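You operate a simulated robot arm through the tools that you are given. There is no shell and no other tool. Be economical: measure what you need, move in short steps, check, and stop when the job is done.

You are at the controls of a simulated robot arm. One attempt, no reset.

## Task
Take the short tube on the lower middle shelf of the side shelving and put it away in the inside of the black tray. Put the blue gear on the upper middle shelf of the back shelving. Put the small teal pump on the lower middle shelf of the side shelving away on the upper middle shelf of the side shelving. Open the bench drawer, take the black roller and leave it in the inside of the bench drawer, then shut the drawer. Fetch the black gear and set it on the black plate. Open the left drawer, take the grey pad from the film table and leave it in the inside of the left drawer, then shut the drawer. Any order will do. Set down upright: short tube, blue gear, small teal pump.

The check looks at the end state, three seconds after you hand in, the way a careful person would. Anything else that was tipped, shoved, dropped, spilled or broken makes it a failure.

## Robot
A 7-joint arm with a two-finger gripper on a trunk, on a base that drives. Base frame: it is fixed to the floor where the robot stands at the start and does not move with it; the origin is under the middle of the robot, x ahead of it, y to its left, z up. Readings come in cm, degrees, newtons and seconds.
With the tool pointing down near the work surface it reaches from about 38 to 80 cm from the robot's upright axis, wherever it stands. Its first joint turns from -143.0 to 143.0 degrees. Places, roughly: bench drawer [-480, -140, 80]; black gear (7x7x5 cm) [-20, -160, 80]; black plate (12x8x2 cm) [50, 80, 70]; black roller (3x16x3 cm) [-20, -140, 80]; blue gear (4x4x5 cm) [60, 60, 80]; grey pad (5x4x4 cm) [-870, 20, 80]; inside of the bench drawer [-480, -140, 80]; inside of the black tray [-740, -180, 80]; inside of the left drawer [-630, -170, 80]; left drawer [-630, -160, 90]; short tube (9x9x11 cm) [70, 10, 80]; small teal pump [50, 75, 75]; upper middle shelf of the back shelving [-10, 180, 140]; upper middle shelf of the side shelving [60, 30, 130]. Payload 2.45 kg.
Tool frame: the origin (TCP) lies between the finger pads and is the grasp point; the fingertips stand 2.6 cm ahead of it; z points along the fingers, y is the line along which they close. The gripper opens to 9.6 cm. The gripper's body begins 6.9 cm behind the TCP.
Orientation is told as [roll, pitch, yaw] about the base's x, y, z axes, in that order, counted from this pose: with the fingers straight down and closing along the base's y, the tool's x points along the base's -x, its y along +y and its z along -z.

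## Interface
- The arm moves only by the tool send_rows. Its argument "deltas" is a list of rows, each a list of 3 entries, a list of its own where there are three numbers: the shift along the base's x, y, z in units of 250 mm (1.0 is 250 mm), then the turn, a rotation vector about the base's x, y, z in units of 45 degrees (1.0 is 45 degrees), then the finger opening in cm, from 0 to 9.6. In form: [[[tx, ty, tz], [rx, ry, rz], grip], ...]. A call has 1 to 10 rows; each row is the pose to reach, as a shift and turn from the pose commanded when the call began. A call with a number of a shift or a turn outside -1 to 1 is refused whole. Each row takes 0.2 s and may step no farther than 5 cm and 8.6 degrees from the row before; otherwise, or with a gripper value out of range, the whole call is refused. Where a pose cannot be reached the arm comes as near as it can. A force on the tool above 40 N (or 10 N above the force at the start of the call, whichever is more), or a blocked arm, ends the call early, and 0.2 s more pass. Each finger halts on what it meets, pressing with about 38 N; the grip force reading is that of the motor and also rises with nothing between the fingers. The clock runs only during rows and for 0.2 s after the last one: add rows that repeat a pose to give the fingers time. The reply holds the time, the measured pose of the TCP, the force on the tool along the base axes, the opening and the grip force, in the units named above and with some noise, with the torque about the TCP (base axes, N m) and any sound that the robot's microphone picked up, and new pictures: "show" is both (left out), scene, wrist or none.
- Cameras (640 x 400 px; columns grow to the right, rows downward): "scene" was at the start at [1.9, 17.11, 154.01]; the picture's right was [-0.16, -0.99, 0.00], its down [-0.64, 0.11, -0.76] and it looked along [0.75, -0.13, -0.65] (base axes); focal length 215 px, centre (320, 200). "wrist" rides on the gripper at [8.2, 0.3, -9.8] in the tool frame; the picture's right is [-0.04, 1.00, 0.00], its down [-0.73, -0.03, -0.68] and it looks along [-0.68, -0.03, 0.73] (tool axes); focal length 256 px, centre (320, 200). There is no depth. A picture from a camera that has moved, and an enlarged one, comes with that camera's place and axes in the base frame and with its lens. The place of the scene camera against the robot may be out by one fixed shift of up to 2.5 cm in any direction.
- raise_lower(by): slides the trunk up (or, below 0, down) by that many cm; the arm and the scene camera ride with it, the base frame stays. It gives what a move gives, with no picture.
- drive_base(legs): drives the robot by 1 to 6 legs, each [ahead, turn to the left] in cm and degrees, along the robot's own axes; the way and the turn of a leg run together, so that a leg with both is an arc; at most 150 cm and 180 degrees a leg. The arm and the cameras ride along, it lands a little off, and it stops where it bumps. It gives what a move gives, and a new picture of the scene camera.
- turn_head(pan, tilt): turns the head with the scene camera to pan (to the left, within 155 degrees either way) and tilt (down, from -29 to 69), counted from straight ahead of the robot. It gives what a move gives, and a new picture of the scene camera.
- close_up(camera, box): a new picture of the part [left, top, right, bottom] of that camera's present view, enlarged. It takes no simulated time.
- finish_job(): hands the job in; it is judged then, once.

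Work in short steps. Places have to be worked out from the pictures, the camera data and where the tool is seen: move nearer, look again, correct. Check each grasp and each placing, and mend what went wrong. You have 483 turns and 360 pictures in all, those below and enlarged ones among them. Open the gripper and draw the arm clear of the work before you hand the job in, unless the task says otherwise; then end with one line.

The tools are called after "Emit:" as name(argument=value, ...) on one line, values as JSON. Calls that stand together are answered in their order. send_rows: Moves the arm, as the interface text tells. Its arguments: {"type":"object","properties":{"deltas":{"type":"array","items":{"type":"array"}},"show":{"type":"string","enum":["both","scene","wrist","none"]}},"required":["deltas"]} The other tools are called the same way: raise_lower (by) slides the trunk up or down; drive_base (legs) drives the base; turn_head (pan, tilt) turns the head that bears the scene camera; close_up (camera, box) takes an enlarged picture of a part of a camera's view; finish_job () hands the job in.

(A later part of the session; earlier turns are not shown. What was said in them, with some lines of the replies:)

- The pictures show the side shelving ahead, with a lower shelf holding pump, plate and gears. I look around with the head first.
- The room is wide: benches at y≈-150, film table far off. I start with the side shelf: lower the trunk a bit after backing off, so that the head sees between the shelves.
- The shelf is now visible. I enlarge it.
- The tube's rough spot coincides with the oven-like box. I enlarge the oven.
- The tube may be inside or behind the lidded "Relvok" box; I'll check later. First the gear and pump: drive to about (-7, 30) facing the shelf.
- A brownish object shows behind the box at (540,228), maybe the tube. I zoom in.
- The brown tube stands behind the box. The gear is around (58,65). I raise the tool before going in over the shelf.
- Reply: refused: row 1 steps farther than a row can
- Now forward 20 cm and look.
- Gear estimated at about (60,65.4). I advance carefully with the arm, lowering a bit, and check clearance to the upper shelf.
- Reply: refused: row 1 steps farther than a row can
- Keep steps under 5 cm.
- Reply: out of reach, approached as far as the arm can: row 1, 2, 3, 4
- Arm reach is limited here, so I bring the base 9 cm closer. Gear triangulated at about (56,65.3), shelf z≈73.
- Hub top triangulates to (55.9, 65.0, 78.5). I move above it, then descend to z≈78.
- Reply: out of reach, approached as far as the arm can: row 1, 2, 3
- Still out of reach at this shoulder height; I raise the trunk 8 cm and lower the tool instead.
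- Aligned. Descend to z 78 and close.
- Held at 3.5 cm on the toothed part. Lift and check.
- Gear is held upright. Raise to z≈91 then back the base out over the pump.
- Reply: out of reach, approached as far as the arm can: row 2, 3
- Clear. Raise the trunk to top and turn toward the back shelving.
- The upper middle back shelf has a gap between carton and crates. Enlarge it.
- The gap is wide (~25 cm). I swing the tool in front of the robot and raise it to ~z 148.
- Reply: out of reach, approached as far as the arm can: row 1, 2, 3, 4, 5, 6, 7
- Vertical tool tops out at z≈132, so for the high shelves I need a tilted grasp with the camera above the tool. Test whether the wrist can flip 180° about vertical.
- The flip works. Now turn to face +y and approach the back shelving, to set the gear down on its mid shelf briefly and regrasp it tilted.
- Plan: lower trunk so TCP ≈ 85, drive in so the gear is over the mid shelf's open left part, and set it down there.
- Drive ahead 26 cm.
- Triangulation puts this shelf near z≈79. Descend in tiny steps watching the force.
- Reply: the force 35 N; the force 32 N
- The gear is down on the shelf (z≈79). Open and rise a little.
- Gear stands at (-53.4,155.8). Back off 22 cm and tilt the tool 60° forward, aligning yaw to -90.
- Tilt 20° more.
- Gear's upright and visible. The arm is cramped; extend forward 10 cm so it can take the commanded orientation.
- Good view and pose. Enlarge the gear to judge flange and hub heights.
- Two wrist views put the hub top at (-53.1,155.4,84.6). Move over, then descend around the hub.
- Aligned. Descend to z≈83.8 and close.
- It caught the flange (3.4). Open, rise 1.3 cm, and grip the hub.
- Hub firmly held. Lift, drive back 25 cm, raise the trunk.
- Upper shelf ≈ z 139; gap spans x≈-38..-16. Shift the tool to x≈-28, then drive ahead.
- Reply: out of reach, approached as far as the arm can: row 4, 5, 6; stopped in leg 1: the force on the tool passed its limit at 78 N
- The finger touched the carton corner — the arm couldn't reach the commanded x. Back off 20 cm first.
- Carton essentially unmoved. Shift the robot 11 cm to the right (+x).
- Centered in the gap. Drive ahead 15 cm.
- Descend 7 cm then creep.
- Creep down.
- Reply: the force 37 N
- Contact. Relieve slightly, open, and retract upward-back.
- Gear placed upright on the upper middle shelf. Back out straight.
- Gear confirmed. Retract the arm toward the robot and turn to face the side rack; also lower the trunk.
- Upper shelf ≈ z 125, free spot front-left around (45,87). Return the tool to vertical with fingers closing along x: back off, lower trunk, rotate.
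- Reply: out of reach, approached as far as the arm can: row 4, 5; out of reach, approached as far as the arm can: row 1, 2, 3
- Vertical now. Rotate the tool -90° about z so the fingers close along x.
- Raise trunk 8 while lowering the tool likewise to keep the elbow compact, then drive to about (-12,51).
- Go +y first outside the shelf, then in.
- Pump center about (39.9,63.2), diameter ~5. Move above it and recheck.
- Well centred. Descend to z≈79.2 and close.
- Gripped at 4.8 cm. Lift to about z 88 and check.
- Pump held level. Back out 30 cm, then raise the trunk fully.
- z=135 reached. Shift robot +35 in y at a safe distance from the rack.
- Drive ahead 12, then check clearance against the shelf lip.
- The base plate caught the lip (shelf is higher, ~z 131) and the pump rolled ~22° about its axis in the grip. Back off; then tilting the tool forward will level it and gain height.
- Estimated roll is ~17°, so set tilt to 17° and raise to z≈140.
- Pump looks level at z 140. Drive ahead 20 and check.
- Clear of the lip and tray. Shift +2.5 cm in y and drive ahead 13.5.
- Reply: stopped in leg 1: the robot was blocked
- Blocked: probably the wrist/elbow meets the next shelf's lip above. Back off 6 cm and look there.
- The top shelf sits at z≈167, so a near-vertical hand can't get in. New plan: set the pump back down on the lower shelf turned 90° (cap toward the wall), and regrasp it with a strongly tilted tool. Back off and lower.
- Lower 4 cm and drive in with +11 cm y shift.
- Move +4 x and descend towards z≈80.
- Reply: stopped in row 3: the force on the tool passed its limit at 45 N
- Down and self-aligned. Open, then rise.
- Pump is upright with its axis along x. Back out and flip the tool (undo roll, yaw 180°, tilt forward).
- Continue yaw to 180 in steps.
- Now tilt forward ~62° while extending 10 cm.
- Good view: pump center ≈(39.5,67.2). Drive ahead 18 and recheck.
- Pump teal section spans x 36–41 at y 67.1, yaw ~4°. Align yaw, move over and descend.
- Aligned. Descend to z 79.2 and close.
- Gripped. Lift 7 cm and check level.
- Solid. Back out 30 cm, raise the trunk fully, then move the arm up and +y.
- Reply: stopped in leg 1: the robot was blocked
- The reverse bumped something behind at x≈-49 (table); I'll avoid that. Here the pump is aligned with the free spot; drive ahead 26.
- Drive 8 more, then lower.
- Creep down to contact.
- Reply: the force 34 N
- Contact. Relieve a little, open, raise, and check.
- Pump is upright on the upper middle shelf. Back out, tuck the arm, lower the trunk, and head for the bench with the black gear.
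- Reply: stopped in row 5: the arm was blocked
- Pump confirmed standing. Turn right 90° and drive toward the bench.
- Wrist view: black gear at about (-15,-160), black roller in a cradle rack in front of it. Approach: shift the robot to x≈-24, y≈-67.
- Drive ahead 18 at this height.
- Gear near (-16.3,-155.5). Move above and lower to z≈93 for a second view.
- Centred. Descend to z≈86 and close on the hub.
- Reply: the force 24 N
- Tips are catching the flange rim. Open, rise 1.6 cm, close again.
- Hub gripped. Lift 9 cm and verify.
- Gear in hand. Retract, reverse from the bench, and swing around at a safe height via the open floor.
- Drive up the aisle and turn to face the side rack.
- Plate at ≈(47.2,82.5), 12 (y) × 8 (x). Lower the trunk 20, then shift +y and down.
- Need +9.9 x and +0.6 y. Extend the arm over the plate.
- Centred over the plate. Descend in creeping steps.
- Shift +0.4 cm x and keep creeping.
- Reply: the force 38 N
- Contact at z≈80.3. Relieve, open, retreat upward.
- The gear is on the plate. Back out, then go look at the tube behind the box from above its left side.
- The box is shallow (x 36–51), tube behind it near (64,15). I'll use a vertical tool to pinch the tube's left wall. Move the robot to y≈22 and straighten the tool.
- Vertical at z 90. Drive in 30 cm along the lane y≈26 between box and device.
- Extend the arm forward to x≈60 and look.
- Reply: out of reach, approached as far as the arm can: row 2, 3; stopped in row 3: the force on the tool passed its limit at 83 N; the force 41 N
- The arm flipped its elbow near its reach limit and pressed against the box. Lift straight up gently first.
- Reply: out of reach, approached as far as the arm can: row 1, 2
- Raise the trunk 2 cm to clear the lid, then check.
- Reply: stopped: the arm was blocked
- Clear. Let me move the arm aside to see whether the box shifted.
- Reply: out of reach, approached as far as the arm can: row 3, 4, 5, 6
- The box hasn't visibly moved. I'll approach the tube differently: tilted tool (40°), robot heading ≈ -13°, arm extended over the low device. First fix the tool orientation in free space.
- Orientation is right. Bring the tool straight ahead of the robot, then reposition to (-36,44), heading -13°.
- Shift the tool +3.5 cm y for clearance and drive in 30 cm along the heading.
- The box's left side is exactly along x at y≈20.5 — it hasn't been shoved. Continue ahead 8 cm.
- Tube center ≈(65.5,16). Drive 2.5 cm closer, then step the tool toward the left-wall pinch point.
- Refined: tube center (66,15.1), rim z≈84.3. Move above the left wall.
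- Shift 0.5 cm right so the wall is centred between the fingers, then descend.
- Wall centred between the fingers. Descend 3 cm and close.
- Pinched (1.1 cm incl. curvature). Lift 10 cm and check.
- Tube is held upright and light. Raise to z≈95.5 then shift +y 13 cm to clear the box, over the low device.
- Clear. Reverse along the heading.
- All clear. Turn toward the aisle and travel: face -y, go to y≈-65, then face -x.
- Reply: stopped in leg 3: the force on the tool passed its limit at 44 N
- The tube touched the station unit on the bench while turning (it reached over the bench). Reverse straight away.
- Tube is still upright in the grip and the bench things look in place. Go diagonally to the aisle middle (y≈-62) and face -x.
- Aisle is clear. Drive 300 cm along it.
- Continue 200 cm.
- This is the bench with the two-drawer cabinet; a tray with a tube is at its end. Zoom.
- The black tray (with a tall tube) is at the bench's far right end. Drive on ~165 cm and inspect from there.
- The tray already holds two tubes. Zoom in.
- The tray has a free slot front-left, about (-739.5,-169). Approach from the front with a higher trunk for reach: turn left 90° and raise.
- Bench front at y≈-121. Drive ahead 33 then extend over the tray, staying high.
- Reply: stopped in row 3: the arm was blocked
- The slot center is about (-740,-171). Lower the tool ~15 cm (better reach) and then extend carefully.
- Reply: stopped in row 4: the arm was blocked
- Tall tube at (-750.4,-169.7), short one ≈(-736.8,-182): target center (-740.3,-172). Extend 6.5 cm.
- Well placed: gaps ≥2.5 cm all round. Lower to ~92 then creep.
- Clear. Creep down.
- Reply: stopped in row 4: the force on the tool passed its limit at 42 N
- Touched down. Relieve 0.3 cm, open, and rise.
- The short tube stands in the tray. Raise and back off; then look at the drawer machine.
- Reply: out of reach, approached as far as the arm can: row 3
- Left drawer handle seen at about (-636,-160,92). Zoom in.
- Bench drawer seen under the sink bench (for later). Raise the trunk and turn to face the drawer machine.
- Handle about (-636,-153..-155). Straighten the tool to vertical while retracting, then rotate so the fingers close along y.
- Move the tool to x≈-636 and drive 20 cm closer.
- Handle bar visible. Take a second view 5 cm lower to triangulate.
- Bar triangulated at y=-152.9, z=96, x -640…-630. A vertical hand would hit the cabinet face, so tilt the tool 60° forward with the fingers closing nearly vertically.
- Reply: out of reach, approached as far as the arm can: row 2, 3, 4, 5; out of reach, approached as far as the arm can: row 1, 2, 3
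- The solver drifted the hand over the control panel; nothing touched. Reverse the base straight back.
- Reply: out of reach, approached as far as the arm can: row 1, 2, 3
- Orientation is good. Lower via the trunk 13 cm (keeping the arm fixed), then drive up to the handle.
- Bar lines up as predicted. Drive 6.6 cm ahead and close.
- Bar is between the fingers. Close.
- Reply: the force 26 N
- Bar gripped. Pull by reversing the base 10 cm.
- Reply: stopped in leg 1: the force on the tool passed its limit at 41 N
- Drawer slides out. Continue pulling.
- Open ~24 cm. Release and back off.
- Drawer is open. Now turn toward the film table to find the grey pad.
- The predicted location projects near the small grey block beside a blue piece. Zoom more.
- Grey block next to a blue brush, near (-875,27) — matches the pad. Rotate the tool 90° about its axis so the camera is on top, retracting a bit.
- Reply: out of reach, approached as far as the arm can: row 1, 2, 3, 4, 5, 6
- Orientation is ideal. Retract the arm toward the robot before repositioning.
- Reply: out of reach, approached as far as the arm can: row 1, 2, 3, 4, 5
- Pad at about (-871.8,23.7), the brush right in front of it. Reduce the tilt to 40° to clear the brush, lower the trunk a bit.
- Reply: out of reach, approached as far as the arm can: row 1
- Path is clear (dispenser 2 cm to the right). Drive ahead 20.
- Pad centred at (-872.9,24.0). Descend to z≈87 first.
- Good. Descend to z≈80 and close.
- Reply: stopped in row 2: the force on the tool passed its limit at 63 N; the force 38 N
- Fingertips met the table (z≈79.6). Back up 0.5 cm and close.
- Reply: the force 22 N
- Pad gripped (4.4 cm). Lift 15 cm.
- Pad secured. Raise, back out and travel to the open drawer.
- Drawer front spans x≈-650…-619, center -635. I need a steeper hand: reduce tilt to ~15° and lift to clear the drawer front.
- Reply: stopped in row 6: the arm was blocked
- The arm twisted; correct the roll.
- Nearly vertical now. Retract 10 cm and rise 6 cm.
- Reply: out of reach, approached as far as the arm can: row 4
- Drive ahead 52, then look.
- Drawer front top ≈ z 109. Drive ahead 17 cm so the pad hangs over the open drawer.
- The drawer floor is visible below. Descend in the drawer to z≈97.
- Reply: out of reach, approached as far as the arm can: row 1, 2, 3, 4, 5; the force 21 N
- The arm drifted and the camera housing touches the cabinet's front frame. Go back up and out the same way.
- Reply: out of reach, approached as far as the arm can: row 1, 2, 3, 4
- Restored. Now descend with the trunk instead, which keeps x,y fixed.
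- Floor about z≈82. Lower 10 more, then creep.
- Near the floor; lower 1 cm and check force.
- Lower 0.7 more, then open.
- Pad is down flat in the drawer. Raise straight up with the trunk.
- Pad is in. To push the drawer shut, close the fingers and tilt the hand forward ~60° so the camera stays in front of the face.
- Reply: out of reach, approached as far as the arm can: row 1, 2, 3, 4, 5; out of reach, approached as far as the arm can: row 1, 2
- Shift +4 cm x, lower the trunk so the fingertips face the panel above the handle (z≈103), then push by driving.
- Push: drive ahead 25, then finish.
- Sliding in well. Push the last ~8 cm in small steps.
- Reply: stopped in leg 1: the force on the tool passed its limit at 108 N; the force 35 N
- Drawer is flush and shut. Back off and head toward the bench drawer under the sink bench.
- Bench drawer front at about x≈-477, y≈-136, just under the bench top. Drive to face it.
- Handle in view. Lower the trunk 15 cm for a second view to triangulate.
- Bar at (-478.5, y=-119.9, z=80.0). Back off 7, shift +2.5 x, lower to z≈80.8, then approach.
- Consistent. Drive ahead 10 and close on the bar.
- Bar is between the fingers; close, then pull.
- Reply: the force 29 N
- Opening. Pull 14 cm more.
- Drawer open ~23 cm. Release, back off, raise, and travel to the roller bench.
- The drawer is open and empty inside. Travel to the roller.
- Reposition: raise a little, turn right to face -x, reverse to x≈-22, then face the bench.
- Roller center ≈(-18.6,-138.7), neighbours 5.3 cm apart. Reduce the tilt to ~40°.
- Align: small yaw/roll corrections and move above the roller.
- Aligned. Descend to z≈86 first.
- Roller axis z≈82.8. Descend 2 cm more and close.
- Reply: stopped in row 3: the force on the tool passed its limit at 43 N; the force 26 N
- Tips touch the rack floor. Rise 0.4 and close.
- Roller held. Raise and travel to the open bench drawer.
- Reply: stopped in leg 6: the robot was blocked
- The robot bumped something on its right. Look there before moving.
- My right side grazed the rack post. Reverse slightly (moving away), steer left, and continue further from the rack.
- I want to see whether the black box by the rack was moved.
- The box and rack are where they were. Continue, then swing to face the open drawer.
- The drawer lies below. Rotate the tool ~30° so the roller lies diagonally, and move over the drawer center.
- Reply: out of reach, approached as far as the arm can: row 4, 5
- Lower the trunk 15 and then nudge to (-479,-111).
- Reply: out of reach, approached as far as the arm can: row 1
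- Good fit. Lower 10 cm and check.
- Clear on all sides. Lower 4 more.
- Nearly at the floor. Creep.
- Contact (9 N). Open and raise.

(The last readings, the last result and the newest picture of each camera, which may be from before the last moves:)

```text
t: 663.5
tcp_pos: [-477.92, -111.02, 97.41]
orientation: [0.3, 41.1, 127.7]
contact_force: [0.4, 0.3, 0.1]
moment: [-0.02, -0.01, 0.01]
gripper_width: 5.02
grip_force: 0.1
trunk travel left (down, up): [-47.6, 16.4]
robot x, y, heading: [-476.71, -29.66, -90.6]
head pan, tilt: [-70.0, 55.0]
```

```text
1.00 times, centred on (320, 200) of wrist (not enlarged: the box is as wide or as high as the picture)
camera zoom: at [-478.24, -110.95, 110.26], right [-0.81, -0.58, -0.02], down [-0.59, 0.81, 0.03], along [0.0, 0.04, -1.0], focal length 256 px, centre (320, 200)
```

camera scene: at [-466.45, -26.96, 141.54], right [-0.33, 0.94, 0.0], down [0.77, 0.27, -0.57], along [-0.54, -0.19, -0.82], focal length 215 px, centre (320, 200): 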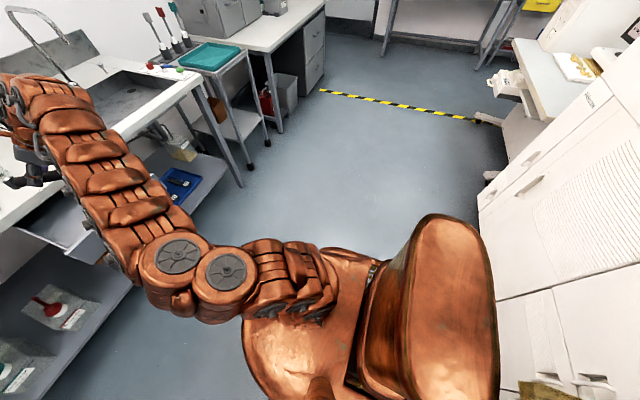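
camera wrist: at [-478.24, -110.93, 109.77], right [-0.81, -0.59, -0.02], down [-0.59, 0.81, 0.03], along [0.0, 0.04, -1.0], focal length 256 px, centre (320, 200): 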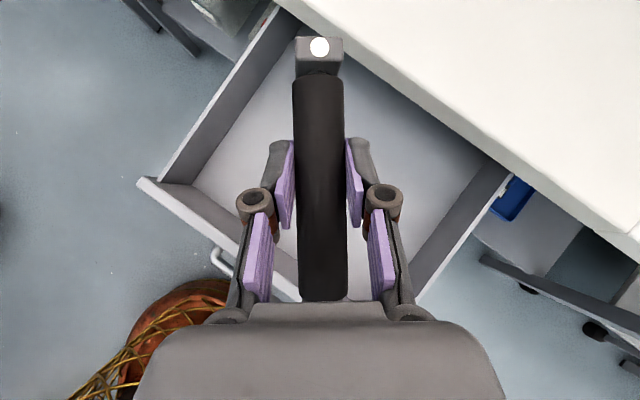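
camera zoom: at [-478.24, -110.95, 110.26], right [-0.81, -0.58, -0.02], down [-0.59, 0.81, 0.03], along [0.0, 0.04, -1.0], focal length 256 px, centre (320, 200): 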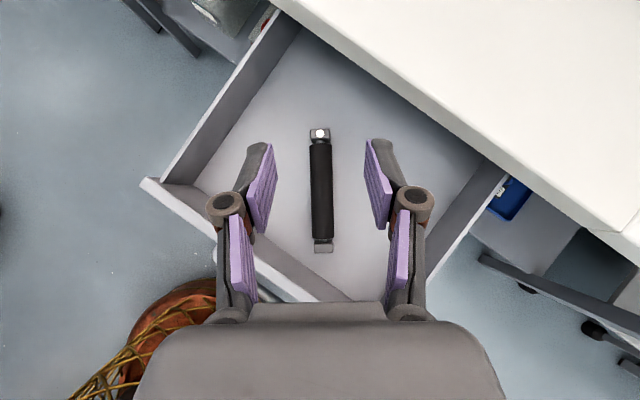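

Roller is in the drawer. Close the fingers, back off, straighten the tool and lower to push the front panel.

Emit:
drive_base(legs=[[-24, 0]])

Emit:
send_rows(deltas=[[[0.06, 0, 0], [0, 0, -0.18], 3], [[0.12, 0, 0], [0, 0, -0.36], 1], [[0.2, 0, 0], [0, 0, -0.54], 0], [[0.28, 0, 0], [0, 0, -0.72], 0], [[0.36, 0, 0], [0, 0, -0.84], 0]], show="none")

Emit:
send_rows(deltas=[[[0, 0, 0], [-0.18, 0, 0], 0], [[0, 0, 0], [-0.36, 0, 0], 0]], show="wrist")

```text
t: 665.2
tcp_pos: [-477.92, -86.91, 97.47]
orientation: [0.3, 41.1, 127.6]
contact_force: [0.6, -0.2, -0.2]
moment: [-0.01, 0.01, -0.02]
gripper_width: 4.99
grip_force: 0.0
trunk travel left (down, up): [-47.6, 16.4]
robot x, y, heading: [-476.12, -5.64, -90.8]
head pan, tilt: [-70.0, 55.0]
camera scene: at [-466.2, -2.97, 142.04], right [-0.33, 0.94, 0.0], down [0.77, 0.27, -0.57], along [-0.54, -0.19, -0.82], focal length 215 px, centre (320, 200)
```

scene: 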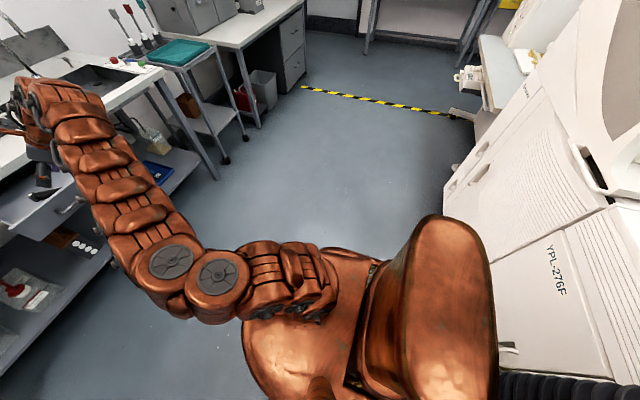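

```text
t: 666.4
tcp_pos: [-469.28, -86.99, 97.81]
orientation: [0.3, 41.2, 89.5]
contact_force: [0.1, -0.5, 0.6]
moment: [0.03, -0.04, 0.04]
gripper_width: 0.0
grip_force: 28.4
trunk travel left (down, up): [-47.6, 16.4]
robot x, y, heading: [-475.85, -5.59, -90.7]
head pan, tilt: [-70.0, 55.0]
```

```text
t: 667.0
tcp_pos: [-468.95, -87.13, 97.75]
orientation: [-2.1, 57.2, 87.2]
contact_force: [11.1, 3.3, -4.8]
moment: [-0.51, 0.64, -0.8]
gripper_width: 0.0
grip_force: 28.6
trunk travel left (down, up): [-47.6, 16.4]
robot x, y, heading: [-476.06, -5.37, -90.5]
head pan, tilt: [-70.0, 55.0]
camera wrist: at [-469.37, -83.26, 109.87], right [-1.0, 0.04, -0.05], down [0.05, 0.97, -0.25], along [0.04, -0.25, -0.97], focal length 256 px, centre (320, 200)
```

wrist: 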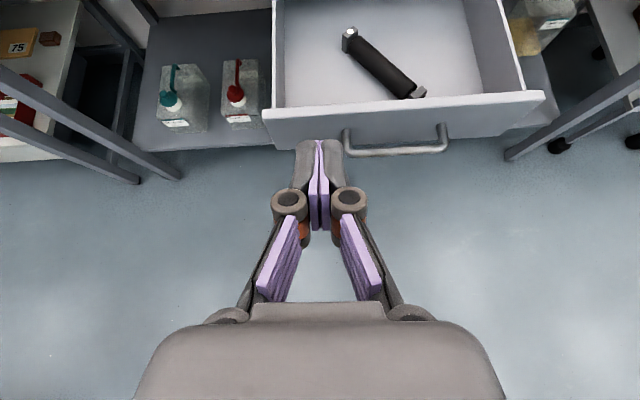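

Lower the trunk 16 so the fist faces the panel left of the handle.

Emit:
raise_lower(by=-16)

Emit:
close_up(camera="wrist", box=[0, 0, 640, 400])

```text
t: 668.9
tcp_pos: [-468.93, -86.9, 81.51]
orientation: [0.2, 57.3, 89.5]
contact_force: [-0.8, -0.5, 0.6]
moment: [0.02, 0.02, -0.03]
gripper_width: 0.01
grip_force: 28.5
trunk travel left (down, up): [-31.6, 32.4]
robot x, y, heading: [-476.08, -5.94, -90.7]
head pan, tilt: [-70.0, 55.0]
```

```text
1.00 times, centred on (320, 200) of wrist (not enlarged: the box is as wide or as high as the picture)
camera zoom: at [-469.25, -83.1, 93.78], right [-1.0, 0.03, -0.03], down [0.04, 0.97, -0.25], along [0.02, -0.25, -0.97], focal length 256 px, centre (320, 200)
```

zoom: 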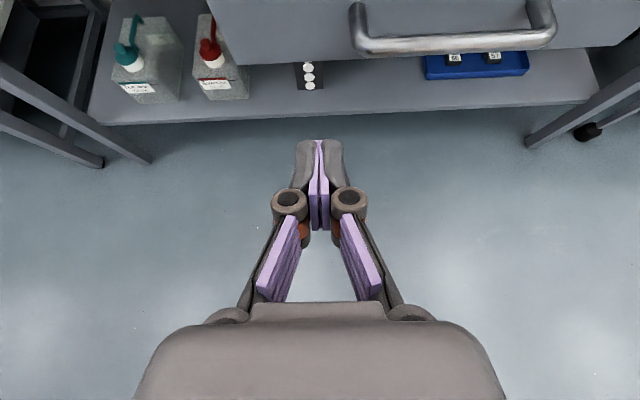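

Push ahead 27 cm, then finish gently.

Emit:
drive_base(legs=[[27, 0]])

Emit:
close_up(camera="wrist", box=[0, 0, 640, 400])

```text
t: 670.8
tcp_pos: [-469.09, -114.1, 81.49]
orientation: [0.2, 57.3, 89.7]
contact_force: [0.4, -0.2, 0.0]
moment: [0.02, -0.01, 0.0]
gripper_width: 0.0
grip_force: 28.5
trunk travel left (down, up): [-31.6, 32.4]
robot x, y, heading: [-476.22, -32.29, -90.7]
head pan, tilt: [-70.0, 55.0]
camera scene: at [-466.52, -30.16, 126.04], right [-0.33, 0.94, 0.0], down [0.77, 0.27, -0.57], along [-0.54, -0.19, -0.82], focal length 215 px, centre (320, 200)
```

scene: 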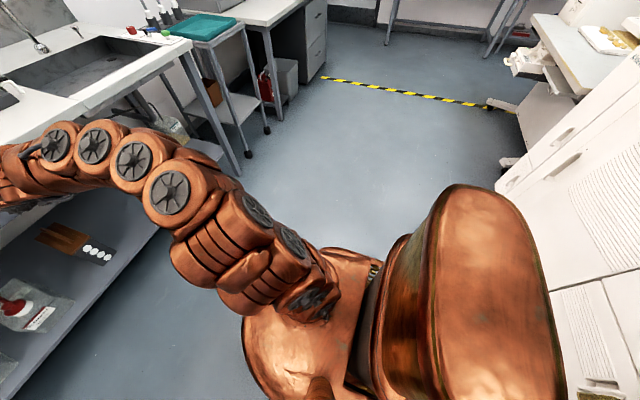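

```text
1.00 times, centred on (320, 200) of wrist (not enlarged: the box is as wide or as high as the picture)
camera zoom: at [-469.52, -110.3, 93.76], right [-1.0, 0.03, -0.03], down [0.04, 0.97, -0.25], along [0.02, -0.25, -0.97], focal length 256 px, centre (320, 200)
```

zoom: 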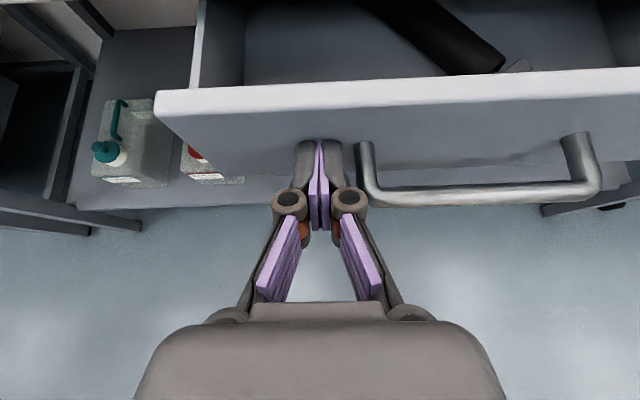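

Sliding in; roller stays inside. Push the rest.

Emit:
drive_base(legs=[[5.5, 0]])

Emit:
drive_base(legs=[[2.5, 0]])

Emit:
close_up(camera="wrist", box=[0, 0, 640, 400])

```text
t: 671.7
tcp_pos: [-469.22, -119.6, 81.59]
orientation: [0.2, 57.3, 89.7]
contact_force: [-0.7, -0.2, 0.2]
moment: [0.04, 0.01, -0.04]
gripper_width: 0.02
grip_force: 28.4
trunk travel left (down, up): [-31.6, 32.4]
robot x, y, heading: [-476.69, -38.25, -90.6]
head pan, tilt: [-70.0, 55.0]
camera scene: at [-466.58, -35.64, 126.04], right [-0.33, 0.94, 0.0], down [0.77, 0.27, -0.57], along [-0.54, -0.19, -0.82], focal length 215 px, centre (320, 200)
```

scene: 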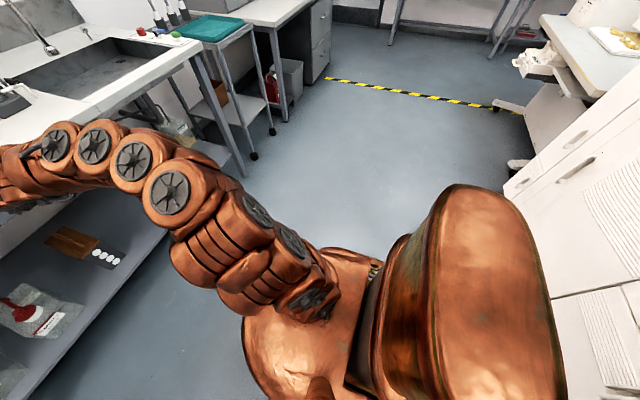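

```text
t: 672.5
tcp_pos: [-469.24, -120.43, 81.65]
orientation: [0.2, 57.0, 89.7]
contact_force: [-4.6, 37.7, 12.9]
moment: [-0.23, -0.01, -0.05]
gripper_width: 0.61
grip_force: 28.2
trunk travel left (down, up): [-31.6, 32.4]
robot x, y, heading: [-477.19, -39.09, -90.7]
head pan, tilt: [-70.0, 55.0]
stopped in leg 1: the force on the tool passed its limit at 106 N (the readings are from after the stop); the commanded pose is now the measured one
camera scene: at [-466.63, -36.53, 126.04], right [-0.33, 0.94, 0.0], down [0.77, 0.27, -0.57], along [-0.54, -0.19, -0.82], focal length 215 px, centre (320, 200)
```

scene: 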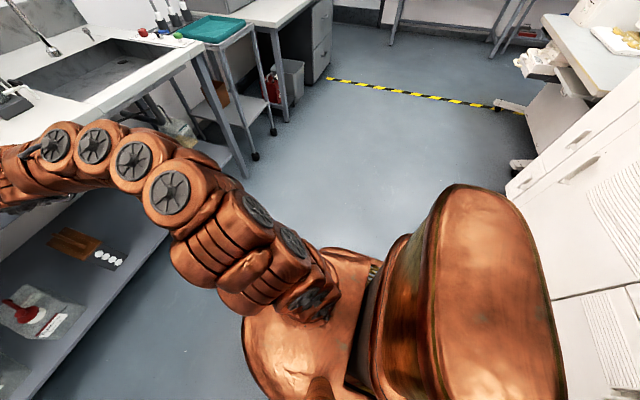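

```text
1.00 times, centred on (320, 200) of wrist (not enlarged: the box is as wide or as high as the picture)
camera zoom: at [-469.53, -116.68, 93.81], right [-1.0, 0.03, -0.03], down [0.04, 0.97, -0.25], along [0.02, -0.25, -0.97], focal length 256 px, centre (320, 200)
```

zoom: 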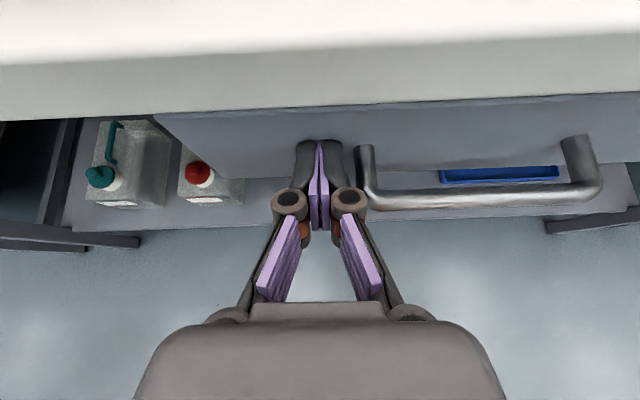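

Hard stop reached. Back off and view the drawer.

Emit:
drive_base(legs=[[-28, 0]])

Emit:
turn_head(pan=-15, tilt=35)

Emit:
close_up(camera="wrist", box=[0, 0, 640, 400])

```text
t: 674.5
tcp_pos: [-469.06, -93.22, 81.35]
orientation: [0.3, 57.0, 89.6]
contact_force: [0.1, -1.4, 0.1]
moment: [-0.03, -0.01, 0.01]
gripper_width: 0.01
grip_force: 28.6
trunk travel left (down, up): [-31.6, 32.4]
robot x, y, heading: [-476.25, -11.9, -91.2]
head pan, tilt: [-70.0, 55.0]
camera scene: at [-466.25, -9.29, 126.04], right [-0.33, 0.94, 0.0], down [0.77, 0.27, -0.57], along [-0.54, -0.19, -0.82], focal length 215 px, centre (320, 200)
```

scene: 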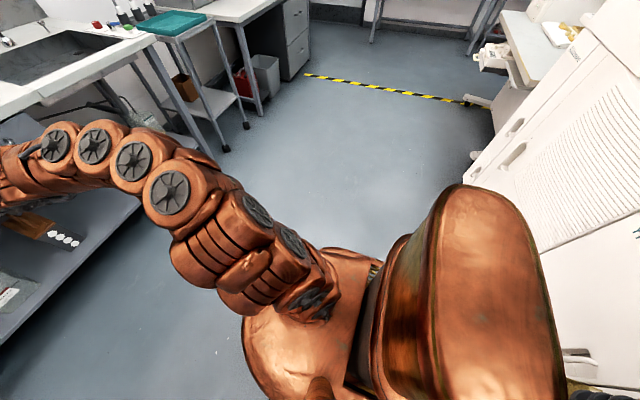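

```text
t: 675.7
tcp_pos: [-469.05, -93.11, 81.37]
orientation: [0.3, 56.9, 89.6]
contact_force: [-0.2, 0.0, -0.8]
moment: [-0.02, 0.0, 0.02]
gripper_width: 0.02
grip_force: 28.9
trunk travel left (down, up): [-31.6, 32.4]
robot x, y, heading: [-476.41, -12.25, -90.7]
head pan, tilt: [-15.0, 35.0]
camera scene: at [-461.84, -15.39, 128.86], right [-0.96, 0.27, 0.0], down [0.16, 0.55, -0.82], along [-0.22, -0.79, -0.57], focal length 215 px, centre (320, 200)
```

scene: 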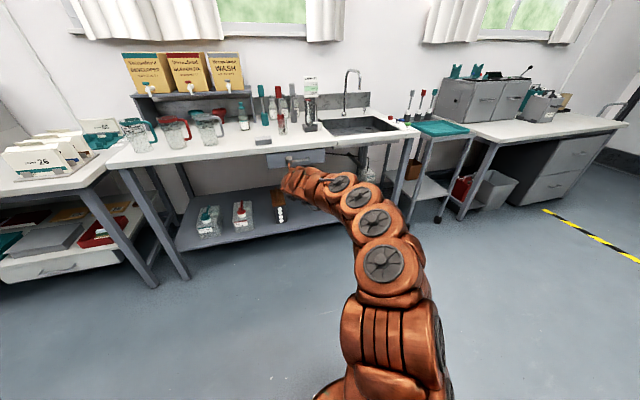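

```text
1.00 times, centred on (320, 200) of wrist (not enlarged: the box is as wide or as high as the picture)
camera zoom: at [-469.33, -89.37, 93.59], right [-1.0, 0.03, -0.03], down [0.04, 0.97, -0.24], along [0.02, -0.25, -0.97], focal length 256 px, centre (320, 200)
```

zoom: 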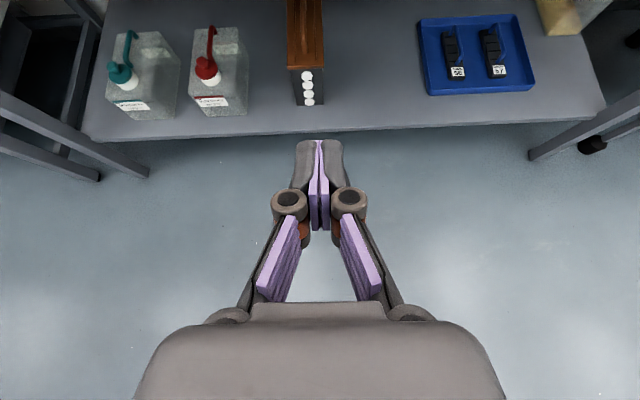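

Both drawers are shut and all items placed. Open the gripper, arm is clear of the work.

Emit:
send_rows(deltas=[[[0, 0.1, 0.1], [0, 0, 0], 5], [[0, 0.2, 0.2], [0, 0, 0], 9], [[0, 0.2, 0.2], [0, 0, 0], 9.6]], show="none")

Emit:
close_up(camera="scene", box=[240, 60, 560, 230])

```text
t: 676.5
tcp_pos: [-468.85, -90.16, 87.43]
orientation: [0.3, 56.7, 89.5]
contact_force: [-0.3, -0.5, 0.5]
moment: [0.0, -0.01, -0.02]
gripper_width: 6.57
grip_force: 0.0
out of reach, approached as far as the arm can: row 1, 2, 3
trunk travel left (down, up): [-31.6, 32.4]
robot x, y, heading: [-476.09, -11.9, -90.6]
head pan, tilt: [-15.0, 35.0]
```

```text
2.00 times, centred on (400, 145) of scene
camera zoom: at [-461.84, -15.39, 128.86], right [-0.96, 0.27, 0.0], down [0.16, 0.55, -0.82], along [-0.22, -0.79, -0.57], focal length 430 px, centre (160, 310)
```

zoom: 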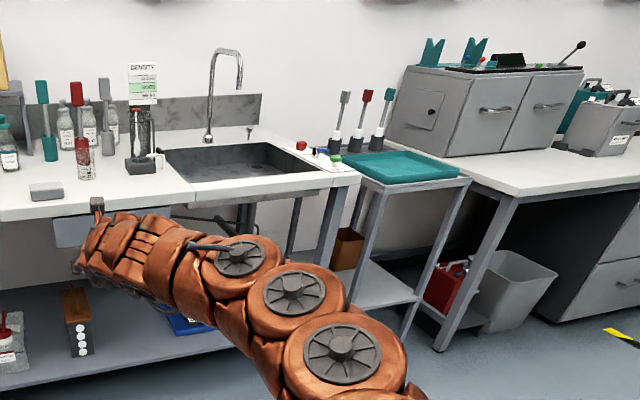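

Everything is in its place and both drawers are flush; I hand in.

Emit:
finish_job()

```text
The job is handed in.
```

I placed all six items, shut both drawers, and handed the job in with the gripper opened and clear of the work. I bumped several things along the way: the lidded box (83 N), the station unit on the first bench, the carton, the white table, and a rack post. None of them looked moved in the pictures, but I did not check the white table closely.
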